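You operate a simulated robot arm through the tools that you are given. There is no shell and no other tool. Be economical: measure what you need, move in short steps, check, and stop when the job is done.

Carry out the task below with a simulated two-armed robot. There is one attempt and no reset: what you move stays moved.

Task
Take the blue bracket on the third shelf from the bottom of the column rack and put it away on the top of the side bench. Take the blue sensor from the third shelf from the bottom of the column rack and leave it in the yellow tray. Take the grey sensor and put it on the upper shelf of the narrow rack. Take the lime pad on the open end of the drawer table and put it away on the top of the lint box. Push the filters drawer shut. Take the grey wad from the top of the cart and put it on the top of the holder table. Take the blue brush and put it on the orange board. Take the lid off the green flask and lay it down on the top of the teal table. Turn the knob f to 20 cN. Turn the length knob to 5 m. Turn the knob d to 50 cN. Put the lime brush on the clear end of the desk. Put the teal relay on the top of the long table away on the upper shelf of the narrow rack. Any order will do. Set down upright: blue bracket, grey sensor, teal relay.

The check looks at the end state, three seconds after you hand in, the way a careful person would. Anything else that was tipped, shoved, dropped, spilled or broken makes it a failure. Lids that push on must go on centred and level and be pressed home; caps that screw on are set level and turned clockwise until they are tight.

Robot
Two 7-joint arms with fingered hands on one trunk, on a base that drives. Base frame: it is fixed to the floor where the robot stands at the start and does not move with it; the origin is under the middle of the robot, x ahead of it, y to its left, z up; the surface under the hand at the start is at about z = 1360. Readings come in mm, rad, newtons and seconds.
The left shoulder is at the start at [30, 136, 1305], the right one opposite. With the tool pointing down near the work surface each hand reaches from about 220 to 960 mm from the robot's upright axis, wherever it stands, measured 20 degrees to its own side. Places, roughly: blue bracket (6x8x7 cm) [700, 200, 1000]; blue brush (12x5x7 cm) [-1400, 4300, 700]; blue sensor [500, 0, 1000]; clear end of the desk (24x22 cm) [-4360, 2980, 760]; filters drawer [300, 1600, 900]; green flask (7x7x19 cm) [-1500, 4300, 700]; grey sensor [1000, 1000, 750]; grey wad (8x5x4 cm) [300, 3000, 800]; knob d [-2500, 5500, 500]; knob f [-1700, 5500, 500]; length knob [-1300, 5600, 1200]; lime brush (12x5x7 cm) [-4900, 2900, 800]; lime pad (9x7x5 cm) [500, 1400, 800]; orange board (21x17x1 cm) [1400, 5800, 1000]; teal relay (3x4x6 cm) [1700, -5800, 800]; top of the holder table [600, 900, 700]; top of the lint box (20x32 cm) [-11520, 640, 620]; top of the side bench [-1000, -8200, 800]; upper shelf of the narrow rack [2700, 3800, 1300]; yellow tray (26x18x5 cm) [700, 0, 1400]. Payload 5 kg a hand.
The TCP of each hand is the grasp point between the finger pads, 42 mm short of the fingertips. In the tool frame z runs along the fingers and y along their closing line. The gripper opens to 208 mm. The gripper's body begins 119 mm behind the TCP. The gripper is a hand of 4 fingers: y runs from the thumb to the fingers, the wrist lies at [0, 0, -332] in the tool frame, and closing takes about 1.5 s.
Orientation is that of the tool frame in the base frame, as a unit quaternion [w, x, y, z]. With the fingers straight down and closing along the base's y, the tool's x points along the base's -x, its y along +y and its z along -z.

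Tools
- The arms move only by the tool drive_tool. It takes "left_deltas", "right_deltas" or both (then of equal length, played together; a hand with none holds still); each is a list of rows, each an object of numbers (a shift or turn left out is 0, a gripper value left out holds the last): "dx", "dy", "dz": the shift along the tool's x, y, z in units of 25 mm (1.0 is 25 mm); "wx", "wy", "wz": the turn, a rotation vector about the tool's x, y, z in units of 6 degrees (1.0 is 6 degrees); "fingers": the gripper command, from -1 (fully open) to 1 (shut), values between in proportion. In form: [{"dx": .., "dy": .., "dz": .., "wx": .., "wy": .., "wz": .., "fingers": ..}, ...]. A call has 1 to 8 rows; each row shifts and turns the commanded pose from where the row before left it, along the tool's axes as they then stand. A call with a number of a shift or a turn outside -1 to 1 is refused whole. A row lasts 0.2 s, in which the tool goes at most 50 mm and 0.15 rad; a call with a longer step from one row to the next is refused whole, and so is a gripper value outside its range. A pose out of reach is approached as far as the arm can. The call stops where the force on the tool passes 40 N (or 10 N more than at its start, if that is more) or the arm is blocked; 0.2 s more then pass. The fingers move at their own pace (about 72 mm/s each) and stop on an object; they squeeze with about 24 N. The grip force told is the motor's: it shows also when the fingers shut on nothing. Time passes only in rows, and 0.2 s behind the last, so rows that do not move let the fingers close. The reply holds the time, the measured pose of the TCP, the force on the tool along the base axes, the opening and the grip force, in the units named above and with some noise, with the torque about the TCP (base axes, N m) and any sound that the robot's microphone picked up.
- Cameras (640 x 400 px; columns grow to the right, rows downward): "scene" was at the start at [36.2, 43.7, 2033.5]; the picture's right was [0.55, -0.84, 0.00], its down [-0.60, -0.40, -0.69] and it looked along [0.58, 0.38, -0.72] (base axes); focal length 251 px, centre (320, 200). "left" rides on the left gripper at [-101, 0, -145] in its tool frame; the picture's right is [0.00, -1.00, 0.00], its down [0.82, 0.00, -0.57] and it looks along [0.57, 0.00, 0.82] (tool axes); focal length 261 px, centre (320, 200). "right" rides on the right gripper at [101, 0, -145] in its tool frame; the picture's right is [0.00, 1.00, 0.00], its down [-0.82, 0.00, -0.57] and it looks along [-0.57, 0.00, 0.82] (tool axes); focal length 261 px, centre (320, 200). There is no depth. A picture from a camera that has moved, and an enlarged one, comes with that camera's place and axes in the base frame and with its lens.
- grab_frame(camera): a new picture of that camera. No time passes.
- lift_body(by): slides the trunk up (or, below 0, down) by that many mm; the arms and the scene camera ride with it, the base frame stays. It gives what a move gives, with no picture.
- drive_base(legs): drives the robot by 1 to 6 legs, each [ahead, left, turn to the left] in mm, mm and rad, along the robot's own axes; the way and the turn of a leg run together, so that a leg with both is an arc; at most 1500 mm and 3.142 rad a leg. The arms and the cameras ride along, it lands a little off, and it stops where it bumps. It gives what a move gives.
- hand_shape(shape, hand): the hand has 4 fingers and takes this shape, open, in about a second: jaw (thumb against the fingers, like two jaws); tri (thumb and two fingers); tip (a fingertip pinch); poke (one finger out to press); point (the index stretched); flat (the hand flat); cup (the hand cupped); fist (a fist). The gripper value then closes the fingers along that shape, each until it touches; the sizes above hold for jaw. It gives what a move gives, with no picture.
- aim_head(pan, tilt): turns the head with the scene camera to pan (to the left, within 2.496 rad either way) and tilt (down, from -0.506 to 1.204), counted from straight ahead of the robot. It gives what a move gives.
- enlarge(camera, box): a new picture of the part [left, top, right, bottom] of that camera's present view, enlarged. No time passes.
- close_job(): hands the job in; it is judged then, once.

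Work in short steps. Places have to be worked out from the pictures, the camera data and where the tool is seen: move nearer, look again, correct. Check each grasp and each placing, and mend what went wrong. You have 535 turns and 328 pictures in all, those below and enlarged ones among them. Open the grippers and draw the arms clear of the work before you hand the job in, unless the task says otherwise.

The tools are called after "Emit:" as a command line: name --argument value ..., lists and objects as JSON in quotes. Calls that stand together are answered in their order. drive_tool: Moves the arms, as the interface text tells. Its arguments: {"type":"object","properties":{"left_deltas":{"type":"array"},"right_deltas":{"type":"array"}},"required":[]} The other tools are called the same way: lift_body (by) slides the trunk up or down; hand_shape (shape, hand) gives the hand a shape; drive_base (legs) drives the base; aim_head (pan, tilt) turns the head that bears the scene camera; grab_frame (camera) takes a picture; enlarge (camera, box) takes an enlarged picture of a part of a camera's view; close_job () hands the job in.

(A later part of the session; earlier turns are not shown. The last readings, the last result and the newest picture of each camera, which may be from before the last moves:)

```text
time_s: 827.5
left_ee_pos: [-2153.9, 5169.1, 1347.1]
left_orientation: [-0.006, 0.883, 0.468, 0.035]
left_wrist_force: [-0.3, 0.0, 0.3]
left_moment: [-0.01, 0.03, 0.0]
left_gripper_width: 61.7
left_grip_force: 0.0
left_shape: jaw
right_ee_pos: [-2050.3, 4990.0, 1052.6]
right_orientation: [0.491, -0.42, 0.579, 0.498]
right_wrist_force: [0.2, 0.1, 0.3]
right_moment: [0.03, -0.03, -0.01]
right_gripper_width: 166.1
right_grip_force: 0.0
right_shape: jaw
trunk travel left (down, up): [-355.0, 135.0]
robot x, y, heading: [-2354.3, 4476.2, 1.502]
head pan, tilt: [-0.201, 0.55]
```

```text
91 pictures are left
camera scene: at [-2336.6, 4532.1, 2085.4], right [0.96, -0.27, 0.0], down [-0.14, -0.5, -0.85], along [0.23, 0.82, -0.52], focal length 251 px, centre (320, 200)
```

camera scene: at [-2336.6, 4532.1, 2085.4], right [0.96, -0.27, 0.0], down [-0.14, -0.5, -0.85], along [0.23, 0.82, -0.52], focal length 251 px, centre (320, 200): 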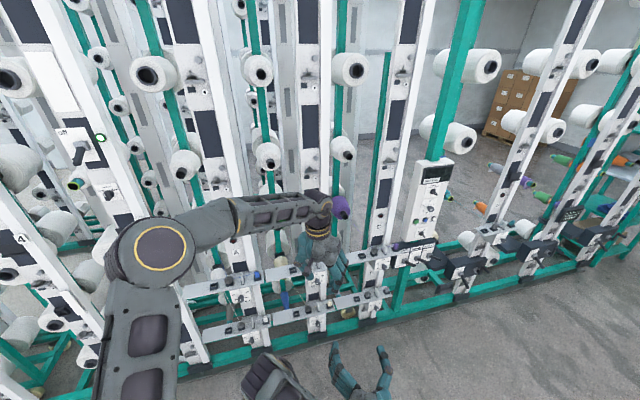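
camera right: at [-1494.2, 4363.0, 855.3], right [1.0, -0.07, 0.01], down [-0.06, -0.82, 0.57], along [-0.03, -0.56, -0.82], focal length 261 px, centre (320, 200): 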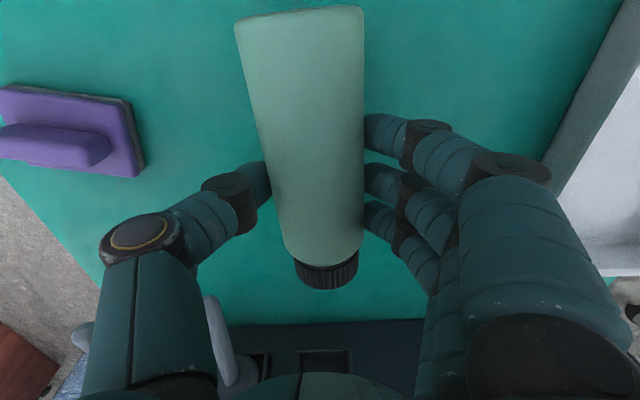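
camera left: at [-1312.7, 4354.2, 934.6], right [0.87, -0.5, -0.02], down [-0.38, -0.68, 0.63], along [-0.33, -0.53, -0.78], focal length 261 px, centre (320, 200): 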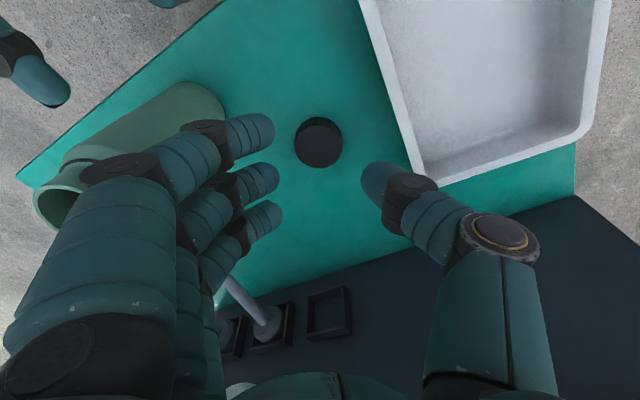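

I zoom on the lower control row and the white column with dials.

Emit:
enlarge --camera "scene" --box '[180, 230, 440, 350]'

Emit:
enlarge --camera "scene" --box '[380, 150, 630, 310]'

```text
2.46 times, centred on (310, 290) of scene
camera zoom: at [-2336.6, 4532.1, 2085.4], right [0.96, -0.27, 0.0], down [-0.14, -0.5, -0.85], along [0.23, 0.82, -0.52], focal length 619 px, centre (345, -22)
```

zoom: 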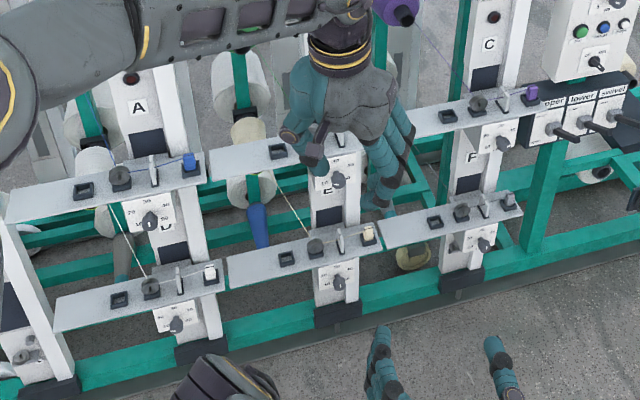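

```text
2.50 times, centred on (505, 230) of scene
camera zoom: at [-2336.6, 4532.1, 2085.4], right [0.96, -0.27, 0.0], down [-0.14, -0.5, -0.85], along [0.23, 0.82, -0.52], focal length 628 px, centre (-142, 125)
```

zoom: 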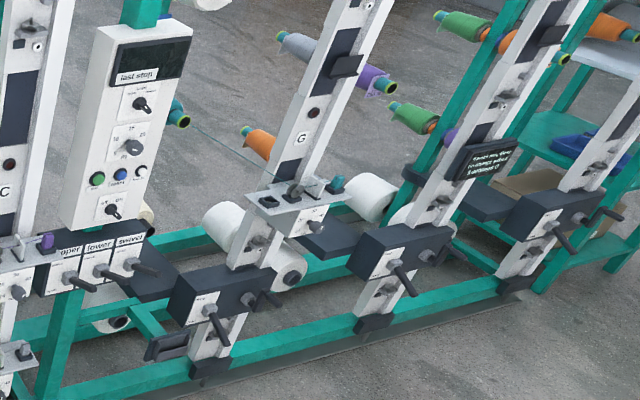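

Knob d ≈[−2517,5508,500], knob f ≈[−1651,5507,500] (dials under shelves D and F); the length knob is on the "last stop" column. I retract the left hand and set the right hand to a pinch.

Emit:
drive_tool --left_deltas '[{"dx": -1}, {"dx": -1}, {"dx": -1}, {"dx": -1}, {"dx": -1}, {"dx": -1}, {"dx": -1}, {"dx": -1}]' --right_deltas '[{"wz": -0.75}, {"wz": -0.75}, {}, {}, {}, {}, {}, {}]'

Emit:
drive_tool --left_deltas '[{"dx": -1}, {"dx": -1}, {"dx": -1}, {"dx": -1}, {"dx": -1}, {"dx": -1}, {"dx": -1}, {"dx": -1}]'

Emit:
hand_shape --shape "tip" --hand "right"

Emit:
drive_base --legs '[[0, 0, 0.069], [250, 450, 0]]'

Emit:
lift_body --by -350

Emit:
grab_frame --camera "scene"

```text
time_s: 829.4
left_ee_pos: [-2267.8, 5003.9, 1335.4]
left_orientation: [-0.006, 0.883, 0.468, 0.037]
left_wrist_force: [0.2, -0.9, -0.1]
left_moment: [0.1, -0.08, 0.04]
left_gripper_width: 61.9
left_grip_force: 0.1
left_shape: jaw
right_ee_pos: [-2051.6, 4987.4, 1051.7]
right_orientation: [0.53, -0.463, 0.545, 0.456]
right_wrist_force: [-0.1, -1.0, 1.1]
right_moment: [-0.06, 0.0, -0.03]
right_gripper_width: 165.9
right_grip_force: 0.0
right_shape: jaw
trunk travel left (down, up): [-355.0, 135.0]
robot x, y, heading: [-2357.4, 4473.7, 1.502]
head pan, tilt: [-0.201, 0.55]
```

```text
time_s: 830.4
left_ee_pos: [-2317.1, 4927.3, 1331.1]
left_orientation: [-0.011, 0.884, 0.465, 0.049]
left_wrist_force: [2.9, 4.0, 0.2]
left_moment: [0.1, -0.1, -0.16]
left_gripper_width: 62.2
left_grip_force: 0.2
left_shape: jaw
right_ee_pos: [-2053.1, 4988.6, 1050.0]
right_orientation: [0.528, -0.465, 0.543, 0.458]
right_wrist_force: [0.1, 0.3, -0.1]
right_moment: [0.0, -0.02, 0.01]
right_gripper_width: 165.9
right_grip_force: 0.0
right_shape: jaw
trunk travel left (down, up): [-355.0, 135.0]
robot x, y, heading: [-2357.4, 4472.2, 1.503]
head pan, tilt: [-0.201, 0.55]
stopped in row 5 (left hand): the force on the tool passed its limit at 60 N (the readings are from after the stop); the commanded pose is now the measured one
```

```text
time_s: 831.3
left_ee_pos: [-2317.8, 4928.3, 1330.8]
left_orientation: [-0.011, 0.884, 0.465, 0.047]
left_wrist_force: [6.9, 9.5, 0.4]
left_moment: [0.26, -0.32, -0.11]
left_gripper_width: 62.4
left_grip_force: 0.0
left_shape: jaw
right_ee_pos: [-2053.1, 4988.7, 1050.7]
right_orientation: [0.528, -0.465, 0.544, 0.457]
right_wrist_force: [0.3, 0.1, -0.7]
right_moment: [0.01, 0.01, 0.01]
right_gripper_width: 207.7
right_grip_force: 0.0
right_shape: tip
trunk travel left (down, up): [-355.0, 135.0]
robot x, y, heading: [-2359.6, 4475.5, 1.5]
head pan, tilt: [-0.201, 0.55]
```

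```text
time_s: 834.8
left_ee_pos: [-2795.6, 5177.6, 1331.4]
left_orientation: [-0.012, 0.868, 0.494, 0.048]
left_wrist_force: [12.3, 18.3, 5.0]
left_moment: [0.36, -0.54, 0.09]
left_gripper_width: 62.7
left_grip_force: 0.0
left_shape: jaw
right_ee_pos: [-2536.9, 5255.7, 1051.3]
right_orientation: [0.513, -0.483, 0.527, 0.475]
right_wrist_force: [-0.3, -0.2, -0.9]
right_moment: [0.01, 0.01, -0.02]
right_gripper_width: 207.8
right_grip_force: 0.2
right_shape: tip
trunk travel left (down, up): [-355.0, 135.0]
robot x, y, heading: [-2805.4, 4724.5, 1.568]
head pan, tilt: [-0.201, 0.55]
```

```text
time_s: 838.2
left_ee_pos: [-2793.2, 5177.5, 982.2]
left_orientation: [-0.012, 0.868, 0.494, 0.047]
left_wrist_force: [6.5, 8.4, 1.9]
left_moment: [0.22, -0.26, -0.08]
left_gripper_width: 62.4
left_grip_force: 0.0
left_shape: jaw
right_ee_pos: [-2535.3, 5256.1, 701.6]
right_orientation: [0.513, -0.483, 0.528, 0.475]
right_wrist_force: [-0.1, -0.7, 0.2]
right_moment: [0.01, -0.02, 0.0]
right_gripper_width: 207.8
right_grip_force: 0.1
right_shape: tip
trunk travel left (down, up): [-5.0, 485.0]
robot x, y, heading: [-2805.0, 4723.4, 1.565]
head pan, tilt: [-0.201, 0.55]
```

```text
88 pictures are left
camera scene: at [-2787.8, 4781.0, 1735.7], right [0.98, -0.2, 0.0], down [-0.11, -0.51, -0.85], along [0.17, 0.83, -0.52], focal length 251 px, centre (320, 200)
```

scene: 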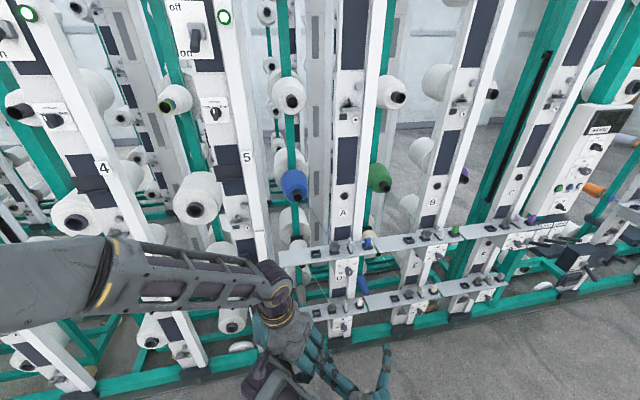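

Emit:
enlarge --camera "scene" --box '[300, 235, 400, 345]'

Emit:
enlarge --camera "right" --box '[200, 0, 440, 200]'

```text
3.64 times, centred on (350, 290) of scene
camera zoom: at [-2787.8, 4781.0, 1735.7], right [0.98, -0.2, 0.0], down [-0.11, -0.51, -0.85], along [0.17, 0.83, -0.52], focal length 914 px, centre (211, -127)
```

zoom: 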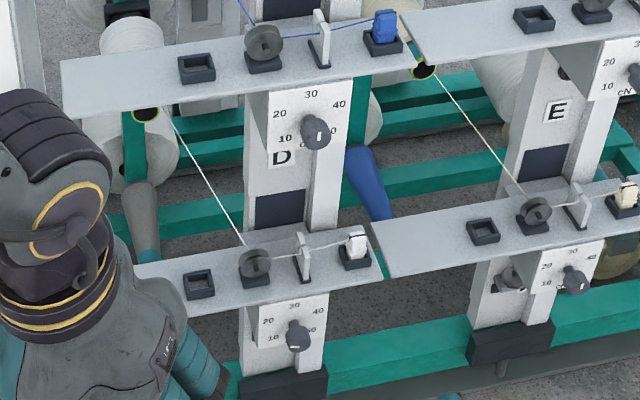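

```text
2.00 times, centred on (320, 100) of right
camera zoom: at [-2548.9, 5109.8, 603.7], right [-1.0, 0.08, 0.01], down [-0.04, -0.55, 0.83], along [0.07, 0.83, 0.55], focal length 521 px, centre (320, 400)
```

zoom: 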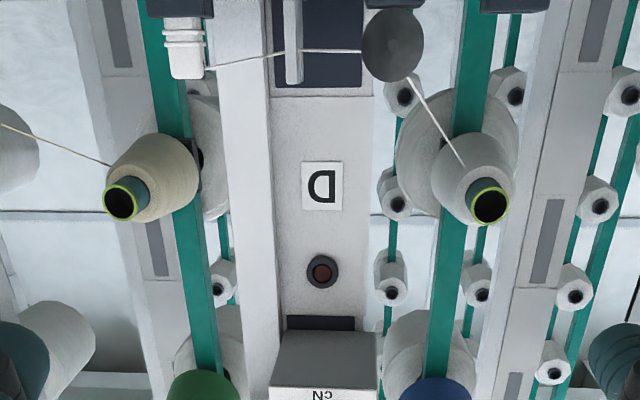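

Emit:
enlarge --camera "scene" --box '[320, 310, 356, 336]'

Emit:
enlarge --camera "scene" --box '[470, 265, 510, 293]'

Emit:
enlarge --camera "scene" --box '[540, 90, 640, 230]'

```text
15.38 times, centred on (338, 323) of scene
camera zoom: at [-2787.8, 4781.0, 1735.7], right [0.98, -0.2, 0.0], down [-0.11, -0.51, -0.85], along [0.17, 0.83, -0.52], focal length 3867 px, centre (43, -1692)
```

zoom: 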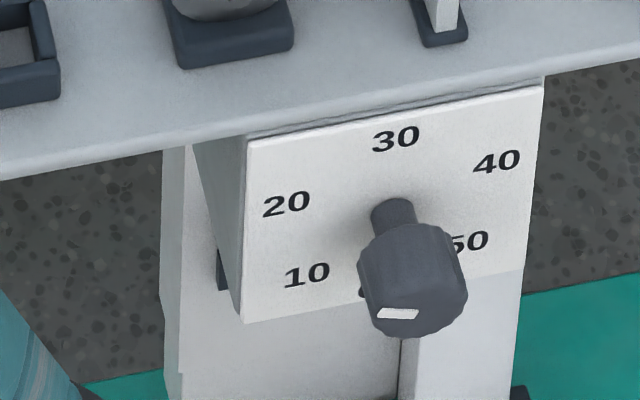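

```text
14.29 times, centred on (490, 279) of scene
camera zoom: at [-2787.8, 4781.0, 1735.7], right [0.98, -0.2, 0.0], down [-0.11, -0.51, -0.85], along [0.17, 0.83, -0.52], focal length 3591 px, centre (-2109, -929)
```

zoom: 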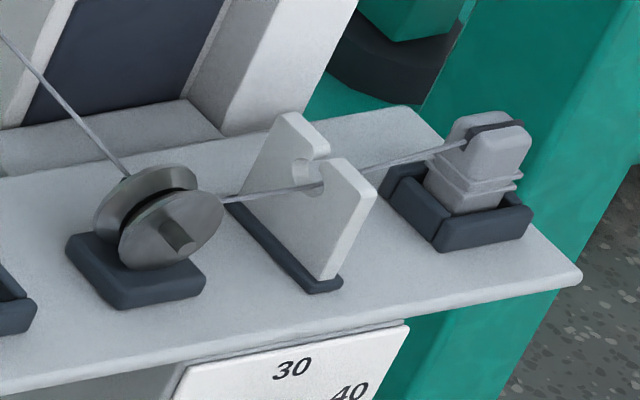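

```text
2.86 times, centred on (590, 160) of scene
camera zoom: at [-2787.8, 4781.0, 1735.7], right [0.98, -0.2, 0.0], down [-0.11, -0.51, -0.85], along [0.17, 0.83, -0.52], focal length 718 px, centre (-451, 314)
```

zoom: 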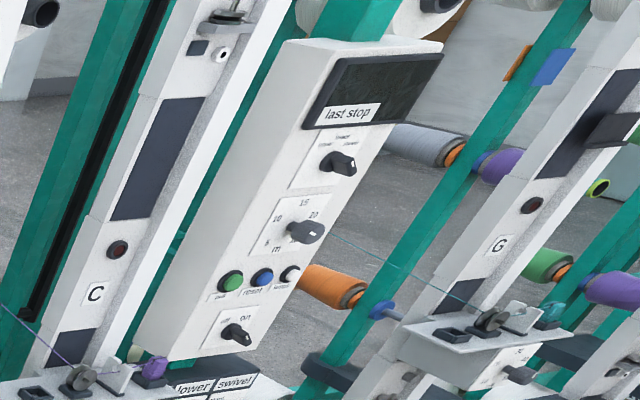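

Knob d's white mark points left (≈17 cN); scale 10…50 spans −135°…+135°, so it needs about +222° clockwise. I bring the pinch in front of it.

Emit:
drive_tool --right_deltas '[{"dx": 0.96, "dz": 0.5, "dy": -0.1, "fingers": 0.3}, {"dx": 0.96, "dz": 0.5, "dy": -0.1}, {"dx": 0.96, "dz": 0.5, "dy": -0.1}, {"dx": 0.96, "dz": 0.5, "dy": -0.1}, {"dx": 0.96, "dz": 0.5, "dy": -0.1}, {"dx": 0.96, "dz": 0.5, "dy": -0.1}, {"dx": 0.96, "dz": 0.5, "dy": -0.1}, {"dx": 0.96, "dz": 0.5, "dy": -0.1}]'

Emit:
grab_frame --camera "right"

```text
time_s: 838.5
left_ee_pos: [-2787.1, 5182.1, 984.4]
left_orientation: [-0.015, 0.87, 0.49, 0.056]
left_wrist_force: [6.0, 1.7, 2.0]
left_moment: [0.12, 0.02, -0.09]
left_gripper_width: 61.5
left_grip_force: 0.0
left_shape: jaw
right_ee_pos: [-2535.5, 5262.2, 688.4]
right_orientation: [0.512, -0.483, 0.527, 0.476]
right_wrist_force: [-0.5, 0.2, 0.3]
right_moment: [-0.03, 0.03, 0.02]
right_gripper_width: 159.9
right_grip_force: 0.0
right_shape: tip
trunk travel left (down, up): [-5.0, 485.0]
robot x, y, heading: [-2799.0, 4722.3, 1.565]
head pan, tilt: [-0.201, 0.55]
stopped in row 1 (left hand): the force on the tool passed its limit at 53 N (the readings are from after the stop); the commanded pose is now the measured one
```

```text
82 pictures are left
camera right: at [-2548.6, 5116.3, 591.4], right [-1.0, 0.08, 0.01], down [-0.03, -0.55, 0.83], along [0.07, 0.83, 0.55], focal length 261 px, centre (320, 200)
```

right: 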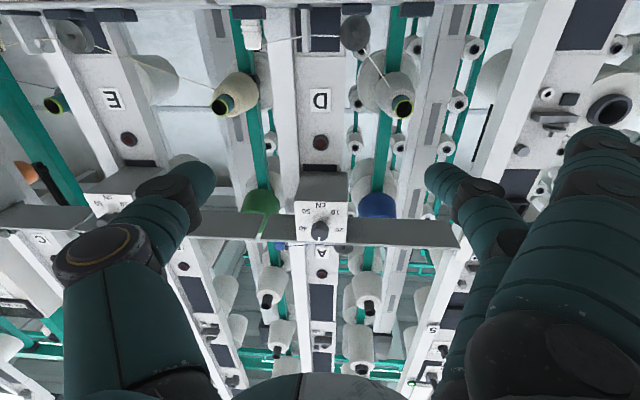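

The left hand is pressed against the right arm. I move it left out of the way, then continue with the right.

Emit:
drive_tool --left_deltas '[{"dy": -1, "dx": -0.6}, {"dy": -1, "dx": -0.6}, {"dy": -1, "dx": -0.6}, {"dy": -1, "dx": -0.6}, {"dy": -1, "dx": -0.6}, {"dy": -1, "dx": -0.6}, {"dy": -1, "dx": -0.6}, {"dy": -1, "dx": -0.6}]'

Emit:
drive_tool --right_deltas '[{"dx": 0.96, "dz": 0.5, "dy": -0.1, "fingers": 0.3}, {"dx": 0.96, "dz": 0.5, "dy": -0.1}, {"dx": 0.96, "dz": 0.5, "dy": -0.1}, {"dx": 0.96, "dz": 0.5, "dy": -0.1}, {"dx": 0.96, "dz": 0.5, "dy": -0.1}, {"dx": 0.96, "dz": 0.5, "dy": -0.1}, {"dx": 0.96, "dz": 0.5, "dy": -0.1}]'

Emit:
grab_frame --camera "right"

```text
time_s: 838.9
left_ee_pos: [-2798.6, 5186.5, 986.7]
left_orientation: [-0.016, 0.87, 0.489, 0.065]
left_wrist_force: [11.9, -0.4, 0.1]
left_moment: [0.1, -0.12, 0.17]
left_gripper_width: 62.8
left_grip_force: 0.0
left_shape: jaw
right_ee_pos: [-2539.2, 5262.8, 688.7]
right_orientation: [0.512, -0.484, 0.526, 0.477]
right_wrist_force: [0.9, -0.3, -0.7]
right_moment: [0.02, -0.02, 0.03]
right_gripper_width: 107.8
right_grip_force: 0.0
right_shape: tip
trunk travel left (down, up): [-5.0, 485.0]
robot x, y, heading: [-2802.5, 4719.7, 1.572]
head pan, tilt: [-0.201, 0.55]
stopped in row 1 (left hand): the force on the tool passed its limit at 52 N (the readings are from after the stop); the commanded pose is now the measured one
```

```text
time_s: 839.2
left_ee_pos: [-2792.5, 5190.4, 988.0]
left_orientation: [-0.018, 0.87, 0.487, 0.073]
left_wrist_force: [12.6, 1.7, -3.7]
left_moment: [0.22, -0.25, 0.41]
left_gripper_width: 64.4
left_grip_force: 0.0
left_shape: jaw
right_ee_pos: [-2538.2, 5270.2, 679.7]
right_orientation: [0.509, -0.486, 0.525, 0.479]
right_wrist_force: [-0.5, -0.9, 1.2]
right_moment: [-0.03, -0.01, 0.04]
right_gripper_width: 73.3
right_grip_force: 0.0
right_shape: tip
trunk travel left (down, up): [-5.0, 485.0]
robot x, y, heading: [-2805.3, 4723.3, 1.571]
head pan, tilt: [-0.201, 0.55]
stopped in row 1 (left hand): the force on the tool passed its limit at 55 N (the readings are from after the stop); the commanded pose is now the measured one
```

```text
81 pictures are left
camera right: at [-2550.4, 5122.9, 582.1], right [-1.0, 0.07, 0.01], down [-0.03, -0.55, 0.83], along [0.07, 0.83, 0.55], focal length 261 px, centre (320, 200)
```

right: 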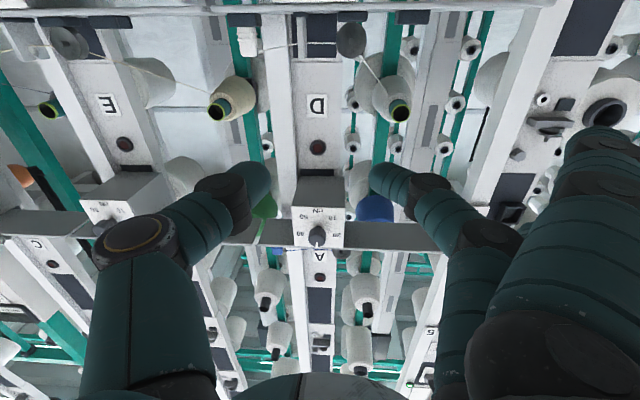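

The left hand is against a creel column on its left; I pull it straight back (−y) instead.

Emit:
drive_tool --left_deltas '[{"dx": -0.7, "dy": 0.65}, {"dx": -0.8, "dy": 0.55}, {"dx": -0.86, "dy": 0.5}, {"dx": -0.86, "dy": 0.5}, {"dx": -0.86, "dy": 0.5}, {"dx": -0.86, "dy": 0.5}, {"dx": -0.86, "dy": 0.5}, {"dx": -0.86, "dy": 0.5}]'

Emit:
aim_head --pan 0 --tilt 0.9

Emit:
grab_frame --camera "scene"

```text
time_s: 839.6
left_ee_pos: [-2787.0, 5184.9, 989.8]
left_orientation: [-0.022, 0.871, 0.485, 0.078]
left_wrist_force: [6.3, 5.9, -0.3]
left_moment: [0.19, -0.11, -0.19]
left_gripper_width: 65.7
left_grip_force: 0.0
left_shape: jaw
right_ee_pos: [-2538.7, 5268.1, 679.1]
right_orientation: [0.509, -0.486, 0.525, 0.479]
right_wrist_force: [-0.2, 0.0, 1.0]
right_moment: [0.02, 0.01, 0.01]
right_gripper_width: 73.3
right_grip_force: 0.1
right_shape: tip
trunk travel left (down, up): [-5.0, 485.0]
robot x, y, heading: [-2803.6, 4724.3, 1.566]
head pan, tilt: [-0.201, 0.55]
stopped in row 1 (left hand): the force on the tool passed its limit at 53 N (the readings are from after the stop); the commanded pose is now the measured one
```

```text
time_s: 840.4
left_ee_pos: [-2788.2, 5185.0, 989.6]
left_orientation: [-0.022, 0.871, 0.485, 0.079]
left_wrist_force: [11.8, 12.3, -0.8]
left_moment: [0.39, -0.22, -0.36]
left_gripper_width: 65.6
left_grip_force: 0.1
left_shape: jaw
right_ee_pos: [-2538.7, 5269.3, 677.8]
right_orientation: [0.509, -0.487, 0.524, 0.479]
right_wrist_force: [0.4, 0.2, 0.1]
right_moment: [-0.01, -0.03, 0.01]
right_gripper_width: 73.5
right_grip_force: 0.0
right_shape: tip
trunk travel left (down, up): [-5.0, 485.0]
robot x, y, heading: [-2803.9, 4721.6, 1.571]
head pan, tilt: [0.0, 0.901]
```

```text
80 pictures are left
camera scene: at [-2805.7, 4768.8, 1706.2], right [1.0, 0.0, 0.0], down [0.0, -0.78, -0.62], along [0.0, 0.62, -0.78], focal length 251 px, centre (320, 200)
```

scene: 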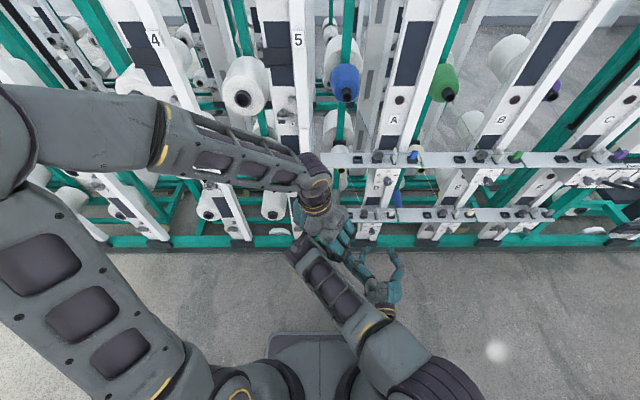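

The left fingers hook on the right elbow just behind. I lift the left straight up first, then move it left.

Emit:
drive_tool --left_deltas '[{"dz": -1, "dx": 0.3}, {"dz": -1, "dx": 0.2}, {"dz": -1}, {"dz": -1}, {"dz": -1}, {"dz": -1}, {"dy": -1, "dx": -0.6}, {"dy": -1, "dx": -0.6}]'

Emit:
drive_tool --left_deltas '[{"dy": -1, "dx": -0.6}, {"dy": -1, "dx": -0.6}, {"dy": -1, "dx": -0.6}, {"dy": -1, "dx": -0.6}, {"dy": -1, "dx": -0.6}, {"dy": -1, "dx": -0.6}, {"dy": -1, "dx": -0.6}, {"dy": -1, "dx": -0.6}]'

```text
time_s: 842.2
left_ee_pos: [-2858.6, 5177.7, 1134.2]
left_orientation: [-0.022, 0.871, 0.484, 0.078]
left_wrist_force: [-0.2, -0.5, 0.1]
left_moment: [0.03, -0.03, 0.04]
left_gripper_width: 62.3
left_grip_force: 0.0
left_shape: jaw
right_ee_pos: [-2539.9, 5268.6, 679.2]
right_orientation: [0.509, -0.486, 0.525, 0.478]
right_wrist_force: [-0.8, -0.6, -0.2]
right_moment: [-0.02, 0.0, 0.0]
right_gripper_width: 73.4
right_grip_force: 0.1
right_shape: tip
trunk travel left (down, up): [-5.0, 485.0]
robot x, y, heading: [-2808.2, 4723.0, 1.572]
head pan, tilt: [0.0, 0.901]
```

```text
time_s: 844.0
left_ee_pos: [-3090.1, 5182.3, 1107.2]
left_orientation: [-0.022, 0.871, 0.485, 0.077]
left_wrist_force: [-0.5, 0.7, 0.3]
left_moment: [0.01, -0.01, -0.05]
left_gripper_width: 62.3
left_grip_force: 0.1
left_shape: jaw
right_ee_pos: [-2538.7, 5269.0, 678.7]
right_orientation: [0.51, -0.485, 0.525, 0.478]
right_wrist_force: [0.5, -0.9, 0.3]
right_moment: [-0.02, -0.01, -0.04]
right_gripper_width: 73.3
right_grip_force: 0.1
right_shape: tip
trunk travel left (down, up): [-5.0, 485.0]
robot x, y, heading: [-2801.4, 4723.8, 1.567]
head pan, tilt: [0.0, 0.901]
```

Emit:
drive_tool --right_deltas '[{"dx": 0.95, "dz": 0.7, "dy": -0.1, "wx": -0.35}, {"dx": 0.95, "dz": 0.7, "dy": -0.1, "wx": -0.35}, {"dx": 0.95, "dz": 0.7, "dy": -0.1}, {"dx": 0.95, "dz": 0.7, "dy": -0.1}, {"dx": 0.95, "dz": 0.7, "dy": -0.1}, {"dx": 0.95, "dz": 0.7}, {"dx": 0.95, "dz": 0.7}]'

Emit:
enlarge --camera "scene" --box '[320, 180, 420, 300]'

Emit:
grab_frame --camera "right"

```text
time_s: 845.6
left_ee_pos: [-3089.7, 5183.5, 1107.0]
left_orientation: [-0.022, 0.87, 0.486, 0.078]
left_wrist_force: [0.3, -0.5, 0.2]
left_moment: [-0.04, 0.05, 0.02]
left_gripper_width: 62.2
left_grip_force: 0.0
left_shape: jaw
right_ee_pos: [-2529.6, 5396.6, 512.4]
right_orientation: [0.492, -0.504, 0.506, 0.498]
right_wrist_force: [0.3, -0.1, 0.4]
right_moment: [0.0, 0.0, -0.01]
right_gripper_width: 73.5
right_grip_force: 0.1
right_shape: tip
right hand out of reach, approached as far as the arm can: row 1, 2
trunk travel left (down, up): [-5.0, 485.0]
robot x, y, heading: [-2802.8, 4722.6, 1.568]
head pan, tilt: [0.0, 0.901]
```

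```text
3.33 times, centred on (370, 240) of scene
camera zoom: at [-2805.4, 4768.8, 1706.2], right [1.0, 0.0, 0.0], down [0.0, -0.78, -0.62], along [0.0, 0.62, -0.78], focal length 838 px, centre (153, 67)
```

zoom: 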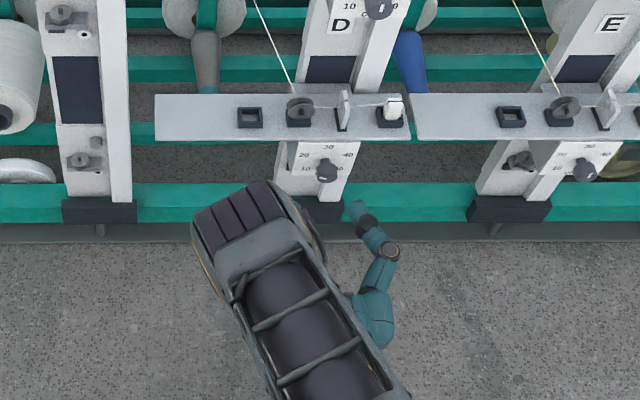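

```text
78 pictures are left
camera right: at [-2530.0, 5249.0, 414.6], right [-1.0, 0.0, 0.01], down [0.01, -0.55, 0.83], along [0.0, 0.83, 0.55], focal length 261 px, centre (320, 200)
```

right: 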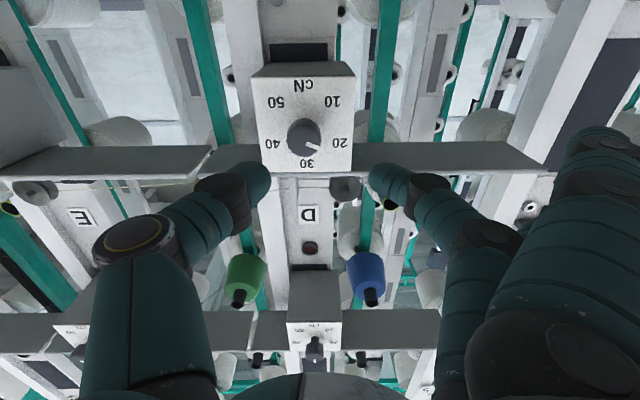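

The hand camera sees dial D upside-down; I zoom in to read it.

Emit:
enlarge --camera "right" --box '[250, 60, 360, 180]'

```text
3.33 times, centred on (305, 120) of right
camera zoom: at [-2530.0, 5249.0, 414.6], right [-1.0, 0.0, 0.01], down [0.01, -0.55, 0.83], along [0.0, 0.83, 0.55], focal length 869 px, centre (370, 467)
```

zoom: 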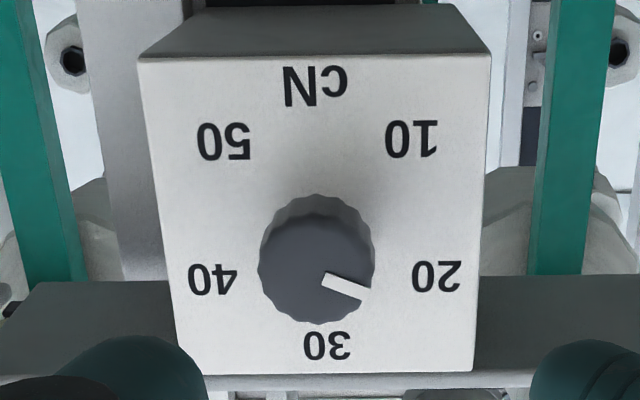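

Dial d reads exactly 20 cN, so it needs +202.5° clockwise to 50. I centre on the knob axis and pre-wind the wrist ~−102°.

Emit:
drive_tool --right_deltas '[{"dy": -0.56, "dx": 0.4}, {"wz": -1}, {"wz": -1}, {"wz": -1}, {"wz": -1}, {"wz": -1}, {"wz": -1}, {"wz": -1}]'

Emit:
drive_tool --right_deltas '[{"wz": -1}, {"wz": -1}, {"wz": -1}, {"wz": -1}, {"wz": -1}, {"wz": -1}, {"wz": -1}, {"wz": -1}]'

Emit:
grab_frame --camera "right"

```text
time_s: 847.4
left_ee_pos: [-3089.2, 5182.7, 1107.4]
left_orientation: [-0.021, 0.871, 0.485, 0.078]
left_wrist_force: [-0.2, 0.0, -0.1]
left_moment: [0.0, 0.02, -0.01]
left_gripper_width: 62.4
left_grip_force: 0.1
left_shape: jaw
right_ee_pos: [-2515.2, 5394.2, 502.7]
right_orientation: [-0.638, 0.652, -0.292, -0.287]
right_wrist_force: [0.0, 0.7, -0.9]
right_moment: [0.0, -0.01, -0.01]
right_gripper_width: 73.4
right_grip_force: 0.0
right_shape: tip
trunk travel left (down, up): [-5.0, 485.0]
robot x, y, heading: [-2804.6, 4723.7, 1.566]
head pan, tilt: [0.0, 0.901]
```

```text
time_s: 849.2
left_ee_pos: [-3088.8, 5181.7, 1107.4]
left_orientation: [-0.022, 0.871, 0.485, 0.077]
left_wrist_force: [0.0, -0.5, 0.6]
left_moment: [-0.03, 0.0, 0.02]
left_gripper_width: 62.4
left_grip_force: 0.1
left_shape: jaw
right_ee_pos: [-2514.7, 5394.6, 502.1]
right_orientation: [-0.699, 0.715, -0.001, -0.003]
right_wrist_force: [0.2, 0.4, 0.1]
right_moment: [0.0, 0.02, 0.0]
right_gripper_width: 73.2
right_grip_force: 0.1
right_shape: tip
trunk travel left (down, up): [-5.0, 485.0]
robot x, y, heading: [-2804.2, 4726.7, 1.569]
head pan, tilt: [0.0, 0.901]
```

```text
76 pictures are left
camera right: at [-2414.2, 5250.9, 504.4], right [-0.01, -0.02, -1.0], down [-0.82, -0.57, 0.02], along [-0.57, 0.82, -0.01], focal length 261 px, centre (320, 200)
```

right: 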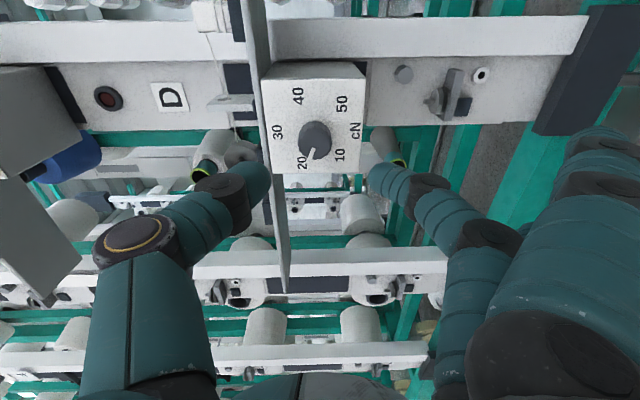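

With vertical closing the thumb would meet the shelf, so I'll turn in three 67.5° strokes between −34° and +34°. Unwind to −34° and advance onto the knob.

Emit:
drive_tool --right_deltas '[{"wz": 1, "fingers": 0.4}, {"wz": 1}, {"wz": 1}, {"wz": 1}, {"wz": 1}, {"wz": 1}, {"wz": 1}, {"wz": 1}]'

Emit:
drive_tool --right_deltas '[{"wz": 1}, {"wz": 0.4}, {"dz": 0.6}, {"dz": 0.6}, {"dz": 0.5}, {"dz": 0.4}, {"dz": 0.3}]'

Emit:
grab_frame --camera "right"

```text
time_s: 851.0
left_ee_pos: [-3089.5, 5183.3, 1106.2]
left_orientation: [-0.022, 0.871, 0.485, 0.078]
left_wrist_force: [0.5, 0.1, 0.5]
left_moment: [-0.02, -0.02, 0.01]
left_gripper_width: 62.3
left_grip_force: 0.0
left_shape: jaw
right_ee_pos: [-2515.5, 5394.9, 502.3]
right_orientation: [-0.637, 0.652, -0.293, -0.288]
right_wrist_force: [0.5, -0.6, 0.2]
right_moment: [0.05, -0.01, -0.03]
right_gripper_width: 62.9
right_grip_force: 0.1
right_shape: tip
trunk travel left (down, up): [-5.0, 485.0]
robot x, y, heading: [-2802.3, 4720.4, 1.571]
head pan, tilt: [0.0, 0.901]
```

```text
time_s: 852.6
left_ee_pos: [-3088.1, 5182.0, 1108.1]
left_orientation: [-0.022, 0.871, 0.485, 0.078]
left_wrist_force: [0.0, 0.3, -0.5]
left_moment: [0.02, 0.04, -0.01]
left_gripper_width: 62.4
left_grip_force: 0.1
left_shape: jaw
right_ee_pos: [-2514.4, 5455.2, 500.8]
right_orientation: [-0.615, 0.629, -0.34, -0.333]
right_wrist_force: [1.0, 0.1, 0.7]
right_moment: [0.0, -0.02, 0.03]
right_gripper_width: 63.0
right_grip_force: 0.0
right_shape: tip
trunk travel left (down, up): [-5.0, 485.0]
robot x, y, heading: [-2798.9, 4719.9, 1.568]
head pan, tilt: [0.0, 0.901]
```

```text
75 pictures are left
camera right: at [-2460.5, 5309.1, 419.1], right [-0.84, -0.02, -0.54], down [-0.44, -0.56, 0.7], along [-0.31, 0.83, 0.46], focal length 261 px, centre (320, 200)
```

right: 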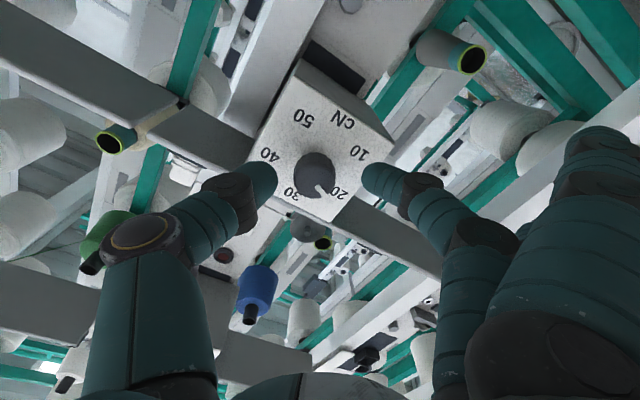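

Knob front is ~26 mm beyond the fingertips; I advance 42 mm and close.

Emit:
drive_tool --right_deltas '[{"dz": 0.6}, {"dz": 0.6}, {"dz": 0.5}, {"fingers": 1}, {}, {}, {}]'

Emit:
enlarge --camera "right" --box '[220, 60, 420, 260]'

```text
time_s: 853.3
left_ee_pos: [-3089.0, 5182.5, 1107.4]
left_orientation: [-0.021, 0.871, 0.485, 0.077]
left_wrist_force: [0.3, 1.4, -0.8]
left_moment: [-0.15, 0.06, 0.0]
left_gripper_width: 62.2
left_grip_force: 0.0
left_shape: jaw
right_ee_pos: [-2513.9, 5480.1, 498.9]
right_orientation: [-0.615, 0.629, -0.34, -0.333]
right_wrist_force: [0.5, -19.0, 10.9]
right_moment: [0.85, -0.12, -0.42]
right_gripper_width: 36.6
right_grip_force: 20.8
right_shape: tip
trunk travel left (down, up): [-5.0, 485.0]
robot x, y, heading: [-2805.4, 4721.3, 1.568]
head pan, tilt: [0.0, 0.901]
stopped in row 3 (right hand): the force on the tool passed its limit at 50 N (the readings are from after the stop); the commanded pose is now the measured one
```

```text
2.00 times, centred on (320, 160) of right
camera zoom: at [-2458.8, 5334.0, 417.1], right [-0.84, -0.01, -0.54], down [-0.45, -0.56, 0.7], along [-0.31, 0.83, 0.46], focal length 521 px, centre (320, 280)
```

zoom: 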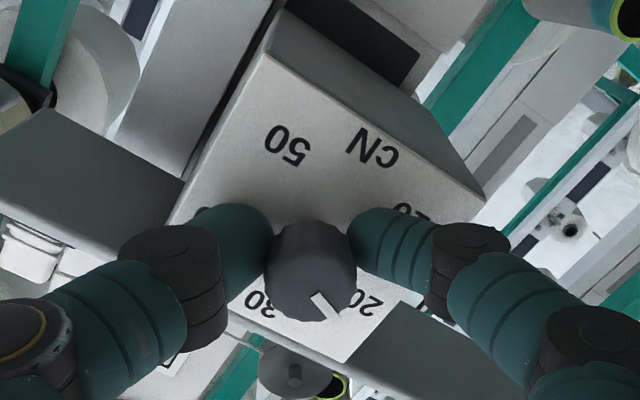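

The knob is gripped. I relieve the axial push a little and turn clockwise 67.5°.

Emit:
drive_tool --right_deltas '[{"dz": -0.12, "fingers": 1}, {}, {"wz": 1}, {"wz": 1}, {"wz": 1}, {"wz": 1}, {"wz": 1}, {"wz": 1}]'

Emit:
drive_tool --right_deltas '[{"wz": 1}, {"wz": 1}, {"wz": 1}, {"wz": 1}, {"wz": 1}, {"wz": 0.25}]'

Emit:
enlarge --camera "right" --box '[220, 60, 420, 260]'

```text
time_s: 855.1
left_ee_pos: [-3090.5, 5181.8, 1107.4]
left_orientation: [-0.022, 0.87, 0.486, 0.077]
left_wrist_force: [0.1, -0.6, 0.1]
left_moment: [0.03, -0.05, 0.0]
left_gripper_width: 62.2
left_grip_force: 0.2
left_shape: jaw
right_ee_pos: [-2513.8, 5478.2, 499.1]
right_orientation: [0.482, -0.493, 0.518, 0.506]
right_wrist_force: [-5.3, 4.3, 11.2]
right_moment: [0.28, -0.11, 0.27]
right_gripper_width: 31.3
right_grip_force: 24.2
right_shape: tip
trunk travel left (down, up): [-5.0, 485.0]
robot x, y, heading: [-2804.6, 4725.4, 1.567]
head pan, tilt: [0.0, 0.901]
```

```text
time_s: 856.5
left_ee_pos: [-3090.4, 5182.6, 1106.3]
left_orientation: [-0.021, 0.871, 0.485, 0.078]
left_wrist_force: [-0.5, 0.2, 0.2]
left_moment: [0.0, 0.01, 0.03]
left_gripper_width: 62.2
left_grip_force: 0.1
left_shape: jaw
right_ee_pos: [-2515.9, 5479.0, 497.1]
right_orientation: [0.324, -0.335, 0.634, 0.618]
right_wrist_force: [-21.5, -3.2, -2.6]
right_moment: [0.05, -0.21, 0.7]
right_gripper_width: 30.5
right_grip_force: 24.0
right_shape: tip
trunk travel left (down, up): [-5.0, 485.0]
robot x, y, heading: [-2806.1, 4720.0, 1.567]
head pan, tilt: [0.0, 0.901]
```

```text
2.00 times, centred on (320, 160) of right
camera zoom: at [-2573.2, 5331.3, 417.8], right [-0.82, 0.01, 0.57], down [0.47, -0.55, 0.69], along [0.32, 0.83, 0.45], focal length 521 px, centre (320, 280)
```

zoom: 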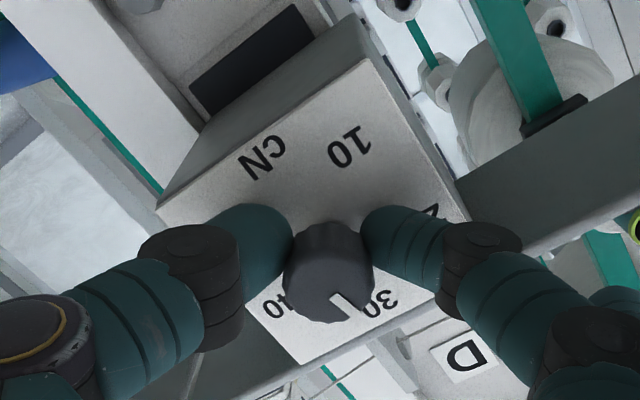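

It now points at 30. I repeat: open, unwind 67.5°, regrip, turn.

Emit:
drive_tool --right_deltas '[{"fingers": 0.42}, {}, {"wz": -1}, {"wz": -1}, {"wz": -1}, {"wz": -1}, {"wz": -1}, {"wz": -1}]'

Emit:
drive_tool --right_deltas '[{"wz": -1}, {"wz": -1}, {"wz": -1}, {"wz": -1}, {"wz": -1}, {"wz": -0.25}, {"fingers": 1}, {}]'

Emit:
drive_tool --right_deltas '[{}, {"wz": 1}, {"wz": 1}, {"wz": 1}, {"wz": 1}, {"wz": 1}, {"wz": 1}, {"wz": 1}]'

Emit:
drive_tool --right_deltas '[{"wz": 1}, {"wz": 1}, {"wz": 1}, {"wz": 1}, {"wz": 0.25}]'

Emit:
enlarge --camera "right" --box '[220, 60, 420, 260]'

```text
time_s: 858.3
left_ee_pos: [-3088.2, 5182.5, 1107.1]
left_orientation: [-0.021, 0.871, 0.485, 0.078]
left_wrist_force: [0.0, -0.8, -0.2]
left_moment: [-0.02, 0.01, 0.0]
left_gripper_width: 62.4
left_grip_force: 0.0
left_shape: jaw
right_ee_pos: [-2513.6, 5478.6, 497.8]
right_orientation: [-0.501, 0.514, -0.498, -0.487]
right_wrist_force: [-0.5, 0.7, -0.3]
right_moment: [0.04, 0.02, -0.03]
right_gripper_width: 59.8
right_grip_force: 0.1
right_shape: tip
trunk travel left (down, up): [-5.0, 485.0]
robot x, y, heading: [-2806.9, 4724.9, 1.568]
head pan, tilt: [0.0, 0.901]
```

```text
time_s: 860.1
left_ee_pos: [-3088.7, 5183.0, 1107.2]
left_orientation: [-0.022, 0.871, 0.485, 0.078]
left_wrist_force: [-0.6, 0.0, 0.1]
left_moment: [-0.02, -0.02, 0.02]
left_gripper_width: 62.3
left_grip_force: 0.0
left_shape: jaw
right_ee_pos: [-2514.6, 5478.6, 498.1]
right_orientation: [-0.614, 0.629, -0.341, -0.332]
right_wrist_force: [1.4, 4.3, -2.2]
right_moment: [0.08, 0.04, -0.19]
right_gripper_width: 26.2
right_grip_force: 24.3
right_shape: tip
trunk travel left (down, up): [-5.0, 485.0]
robot x, y, heading: [-2803.4, 4722.5, 1.569]
head pan, tilt: [0.0, 0.901]
```

```text
time_s: 861.9
left_ee_pos: [-3089.8, 5181.9, 1107.8]
left_orientation: [-0.022, 0.871, 0.485, 0.078]
left_wrist_force: [-0.5, -0.2, -0.1]
left_moment: [-0.01, 0.02, 0.0]
left_gripper_width: 62.4
left_grip_force: 0.1
left_shape: jaw
right_ee_pos: [-2515.7, 5477.9, 498.0]
right_orientation: [0.453, -0.465, 0.544, 0.531]
right_wrist_force: [-13.3, 4.2, 3.1]
right_moment: [0.1, -0.13, 0.4]
right_gripper_width: 24.8
right_grip_force: 23.9
right_shape: tip
trunk travel left (down, up): [-5.0, 485.0]
robot x, y, heading: [-2802.5, 4721.5, 1.566]
head pan, tilt: [0.0, 0.901]
```

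```text
time_s: 863.1
left_ee_pos: [-3089.4, 5182.4, 1106.3]
left_orientation: [-0.021, 0.87, 0.486, 0.079]
left_wrist_force: [-0.6, 0.2, 0.2]
left_moment: [0.0, -0.02, -0.03]
left_gripper_width: 62.6
left_grip_force: 0.1
left_shape: jaw
right_ee_pos: [-2516.8, 5478.9, 497.4]
right_orientation: [0.324, -0.336, 0.633, 0.618]
right_wrist_force: [-27.6, 1.2, 1.6]
right_moment: [0.18, -0.25, 0.82]
right_gripper_width: 24.9
right_grip_force: 23.4
right_shape: tip
trunk travel left (down, up): [-5.0, 485.0]
robot x, y, heading: [-2802.6, 4723.7, 1.566]
head pan, tilt: [0.0, 0.901]
```

```text
2.00 times, centred on (320, 160) of right
camera zoom: at [-2573.2, 5331.8, 418.5], right [-0.82, 0.01, 0.57], down [0.47, -0.55, 0.69], along [0.32, 0.83, 0.45], focal length 521 px, centre (320, 280)
```

zoom: 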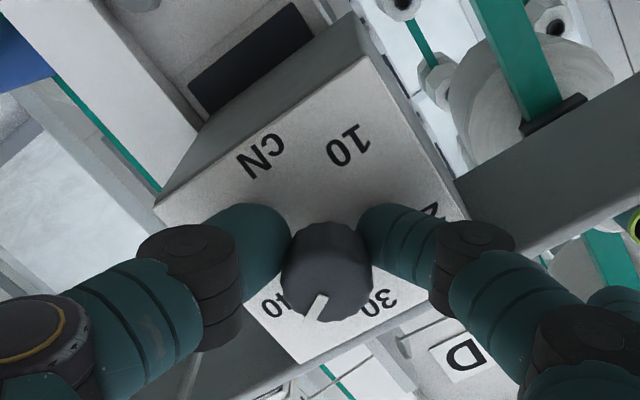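

Some slip: it points ≈37 now. I unwind, push in 6 mm for a better grip and turn again.

Emit:
drive_tool --right_deltas '[{"fingers": 0.42}, {}, {"wz": -1}, {"wz": -1}, {"wz": -1}, {"wz": -1}, {"wz": -1}, {"wz": -1}]'

Emit:
drive_tool --right_deltas '[{"wz": -1}, {"wz": -1}, {"wz": -1}, {"wz": -1}, {"wz": -1}, {"wz": -0.25}, {"dz": 0.25}, {"fingers": 1}]'

Emit:
drive_tool --right_deltas '[{}, {}, {"wz": 1}, {"wz": 1}, {"wz": 1}, {"wz": 1}, {"wz": 1}, {"wz": 1}]'

Emit:
drive_tool --right_deltas '[{"wz": 1}, {"wz": 1}, {"wz": 1}, {"wz": 1}, {"wz": 1}, {"wz": 0.25}]'

Emit:
enlarge --camera "right" --box '[220, 60, 420, 260]'

```text
time_s: 864.9
left_ee_pos: [-3089.0, 5182.2, 1106.8]
left_orientation: [-0.021, 0.871, 0.485, 0.077]
left_wrist_force: [-0.7, 0.8, 0.3]
left_moment: [-0.01, -0.01, 0.01]
left_gripper_width: 62.3
left_grip_force: 0.1
left_shape: jaw
right_ee_pos: [-2514.6, 5477.8, 497.6]
right_orientation: [-0.501, 0.514, -0.498, -0.486]
right_wrist_force: [0.6, 0.1, 0.3]
right_moment: [0.01, 0.0, 0.02]
right_gripper_width: 59.8
right_grip_force: 0.0
right_shape: tip
trunk travel left (down, up): [-5.0, 485.0]
robot x, y, heading: [-2800.8, 4722.6, 1.571]
head pan, tilt: [0.0, 0.901]
```

```text
time_s: 866.7
left_ee_pos: [-3089.2, 5180.9, 1107.8]
left_orientation: [-0.021, 0.871, 0.484, 0.078]
left_wrist_force: [0.9, -1.1, -0.6]
left_moment: [0.06, -0.01, 0.0]
left_gripper_width: 62.2
left_grip_force: 0.0
left_shape: jaw
right_ee_pos: [-2512.2, 5481.4, 498.0]
right_orientation: [-0.614, 0.63, -0.342, -0.331]
right_wrist_force: [6.8, -31.3, 4.4]
right_moment: [1.02, 0.07, -1.02]
right_gripper_width: 37.8
right_grip_force: 23.6
right_shape: tip
trunk travel left (down, up): [-5.0, 485.0]
robot x, y, heading: [-2807.1, 4724.2, 1.565]
head pan, tilt: [0.0, 0.901]
```

```text
time_s: 867.2
left_ee_pos: [-3088.5, 5180.6, 1107.6]
left_orientation: [-0.021, 0.871, 0.484, 0.078]
left_wrist_force: [0.5, 0.2, 0.1]
left_moment: [-0.01, -0.04, -0.02]
left_gripper_width: 62.5
left_grip_force: 0.1
left_shape: jaw
right_ee_pos: [-2510.2, 5481.5, 497.4]
right_orientation: [-0.615, 0.63, -0.342, -0.33]
right_wrist_force: [-0.5, -14.3, 10.3]
right_moment: [0.73, -0.12, -0.35]
right_gripper_width: 36.1
right_grip_force: 23.7
right_shape: tip
trunk travel left (down, up): [-5.0, 485.0]
robot x, y, heading: [-2805.0, 4720.5, 1.569]
head pan, tilt: [0.0, 0.901]
stopped in row 2 (right hand): the force on the tool passed its limit at 43 N (the readings are from after the stop); the commanded pose is now the measured one
```

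```text
time_s: 868.6
left_ee_pos: [-3089.5, 5181.9, 1107.1]
left_orientation: [-0.021, 0.871, 0.484, 0.078]
left_wrist_force: [-0.4, 0.1, 0.7]
left_moment: [-0.02, 0.02, 0.03]
left_gripper_width: 62.4
left_grip_force: 0.0
left_shape: jaw
right_ee_pos: [-2512.1, 5483.2, 496.2]
right_orientation: [-0.501, 0.512, -0.501, -0.486]
right_wrist_force: [-6.8, -10.7, 2.3]
right_moment: [0.22, -0.24, -0.05]
right_gripper_width: 34.2
right_grip_force: 24.0
right_shape: tip
trunk travel left (down, up): [-5.0, 485.0]
robot x, y, heading: [-2807.8, 4719.5, 1.565]
head pan, tilt: [0.0, 0.901]
```

```text
2.00 times, centred on (320, 160) of right
camera zoom: at [-2510.6, 5334.8, 399.4], right [-1.0, 0.0, -0.02], down [-0.02, -0.55, 0.84], along [-0.01, 0.84, 0.55], focal length 521 px, centre (320, 280)
```

zoom: 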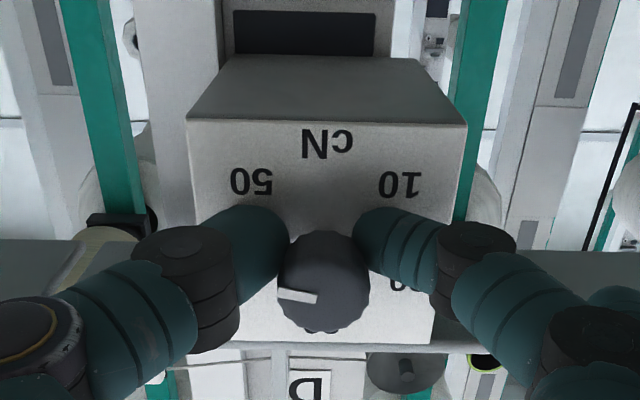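

Good grip now; the mark is at ≈104° (≈45 cN). I turn 31° more.

Emit:
drive_tool --right_deltas '[{"wz": 1}, {"wz": 1}, {"wz": 1}, {"wz": 1}, {"wz": 1}, {"wz": 0.3}]'

Emit:
drive_tool --right_deltas '[{"fingers": 0.42}, {}, {"dz": -1}, {"dz": -1}, {"dz": -1, "wz": -1}, {"wz": -1}, {"wz": -1}, {"wz": -1}]'

Emit:
drive_tool --right_deltas '[{"wz": -1}, {"wz": -0.3}]'

Emit:
enlarge --camera "right" --box '[240, 60, 400, 220]'

```text
time_s: 870.0
left_ee_pos: [-3088.9, 5181.4, 1105.9]
left_orientation: [-0.021, 0.871, 0.485, 0.079]
left_wrist_force: [0.2, 0.2, 0.1]
left_moment: [0.03, -0.01, 0.03]
left_gripper_width: 62.4
left_grip_force: 0.1
left_shape: jaw
right_ee_pos: [-2513.0, 5481.6, 495.6]
right_orientation: [0.347, -0.357, 0.622, 0.604]
right_wrist_force: [-28.9, -5.4, -7.6]
right_moment: [0.11, -0.39, 1.01]
right_gripper_width: 34.2
right_grip_force: 23.6
right_shape: tip
trunk travel left (down, up): [-5.0, 485.0]
robot x, y, heading: [-2803.9, 4723.6, 1.568]
head pan, tilt: [0.0, 0.901]
```

```text
time_s: 871.8
left_ee_pos: [-3089.2, 5182.0, 1106.2]
left_orientation: [-0.022, 0.871, 0.484, 0.077]
left_wrist_force: [-0.5, 0.0, -0.5]
left_moment: [-0.01, -0.03, -0.03]
left_gripper_width: 62.6
left_grip_force: 0.1
left_shape: jaw
right_ee_pos: [-2512.3, 5406.3, 497.5]
right_orientation: [0.467, -0.479, 0.533, 0.517]
right_wrist_force: [-0.2, -0.1, -0.7]
right_moment: [-0.02, -0.04, 0.01]
right_gripper_width: 59.6
right_grip_force: 0.1
right_shape: tip
trunk travel left (down, up): [-5.0, 485.0]
robot x, y, heading: [-2803.2, 4721.9, 1.568]
head pan, tilt: [0.0, 0.901]
```

```text
time_s: 872.4
left_ee_pos: [-3087.5, 5182.5, 1105.8]
left_orientation: [-0.022, 0.871, 0.484, 0.078]
left_wrist_force: [-0.4, 0.4, -0.3]
left_moment: [0.02, 0.0, 0.02]
left_gripper_width: 62.3
left_grip_force: 0.0
left_shape: jaw
right_ee_pos: [-2512.4, 5406.6, 498.2]
right_orientation: [-0.5, 0.515, -0.5, -0.485]
right_wrist_force: [-0.2, 0.0, 0.1]
right_moment: [0.0, -0.01, 0.01]
right_gripper_width: 60.1
right_grip_force: 0.0
right_shape: tip
trunk travel left (down, up): [-5.0, 485.0]
robot x, y, heading: [-2802.1, 4719.8, 1.567]
head pan, tilt: [0.0, 0.901]
```

```text
2.50 times, centred on (320, 140) of right
camera zoom: at [-2510.2, 5259.6, 401.8], right [-1.0, 0.0, -0.03], down [-0.02, -0.55, 0.84], along [-0.01, 0.84, 0.55], focal length 652 px, centre (320, 350)
```

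zoom: 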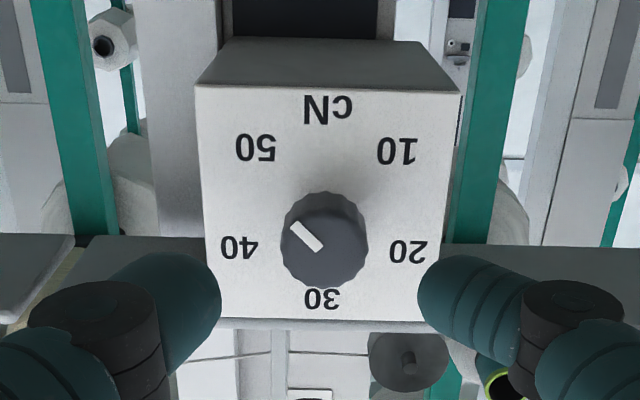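

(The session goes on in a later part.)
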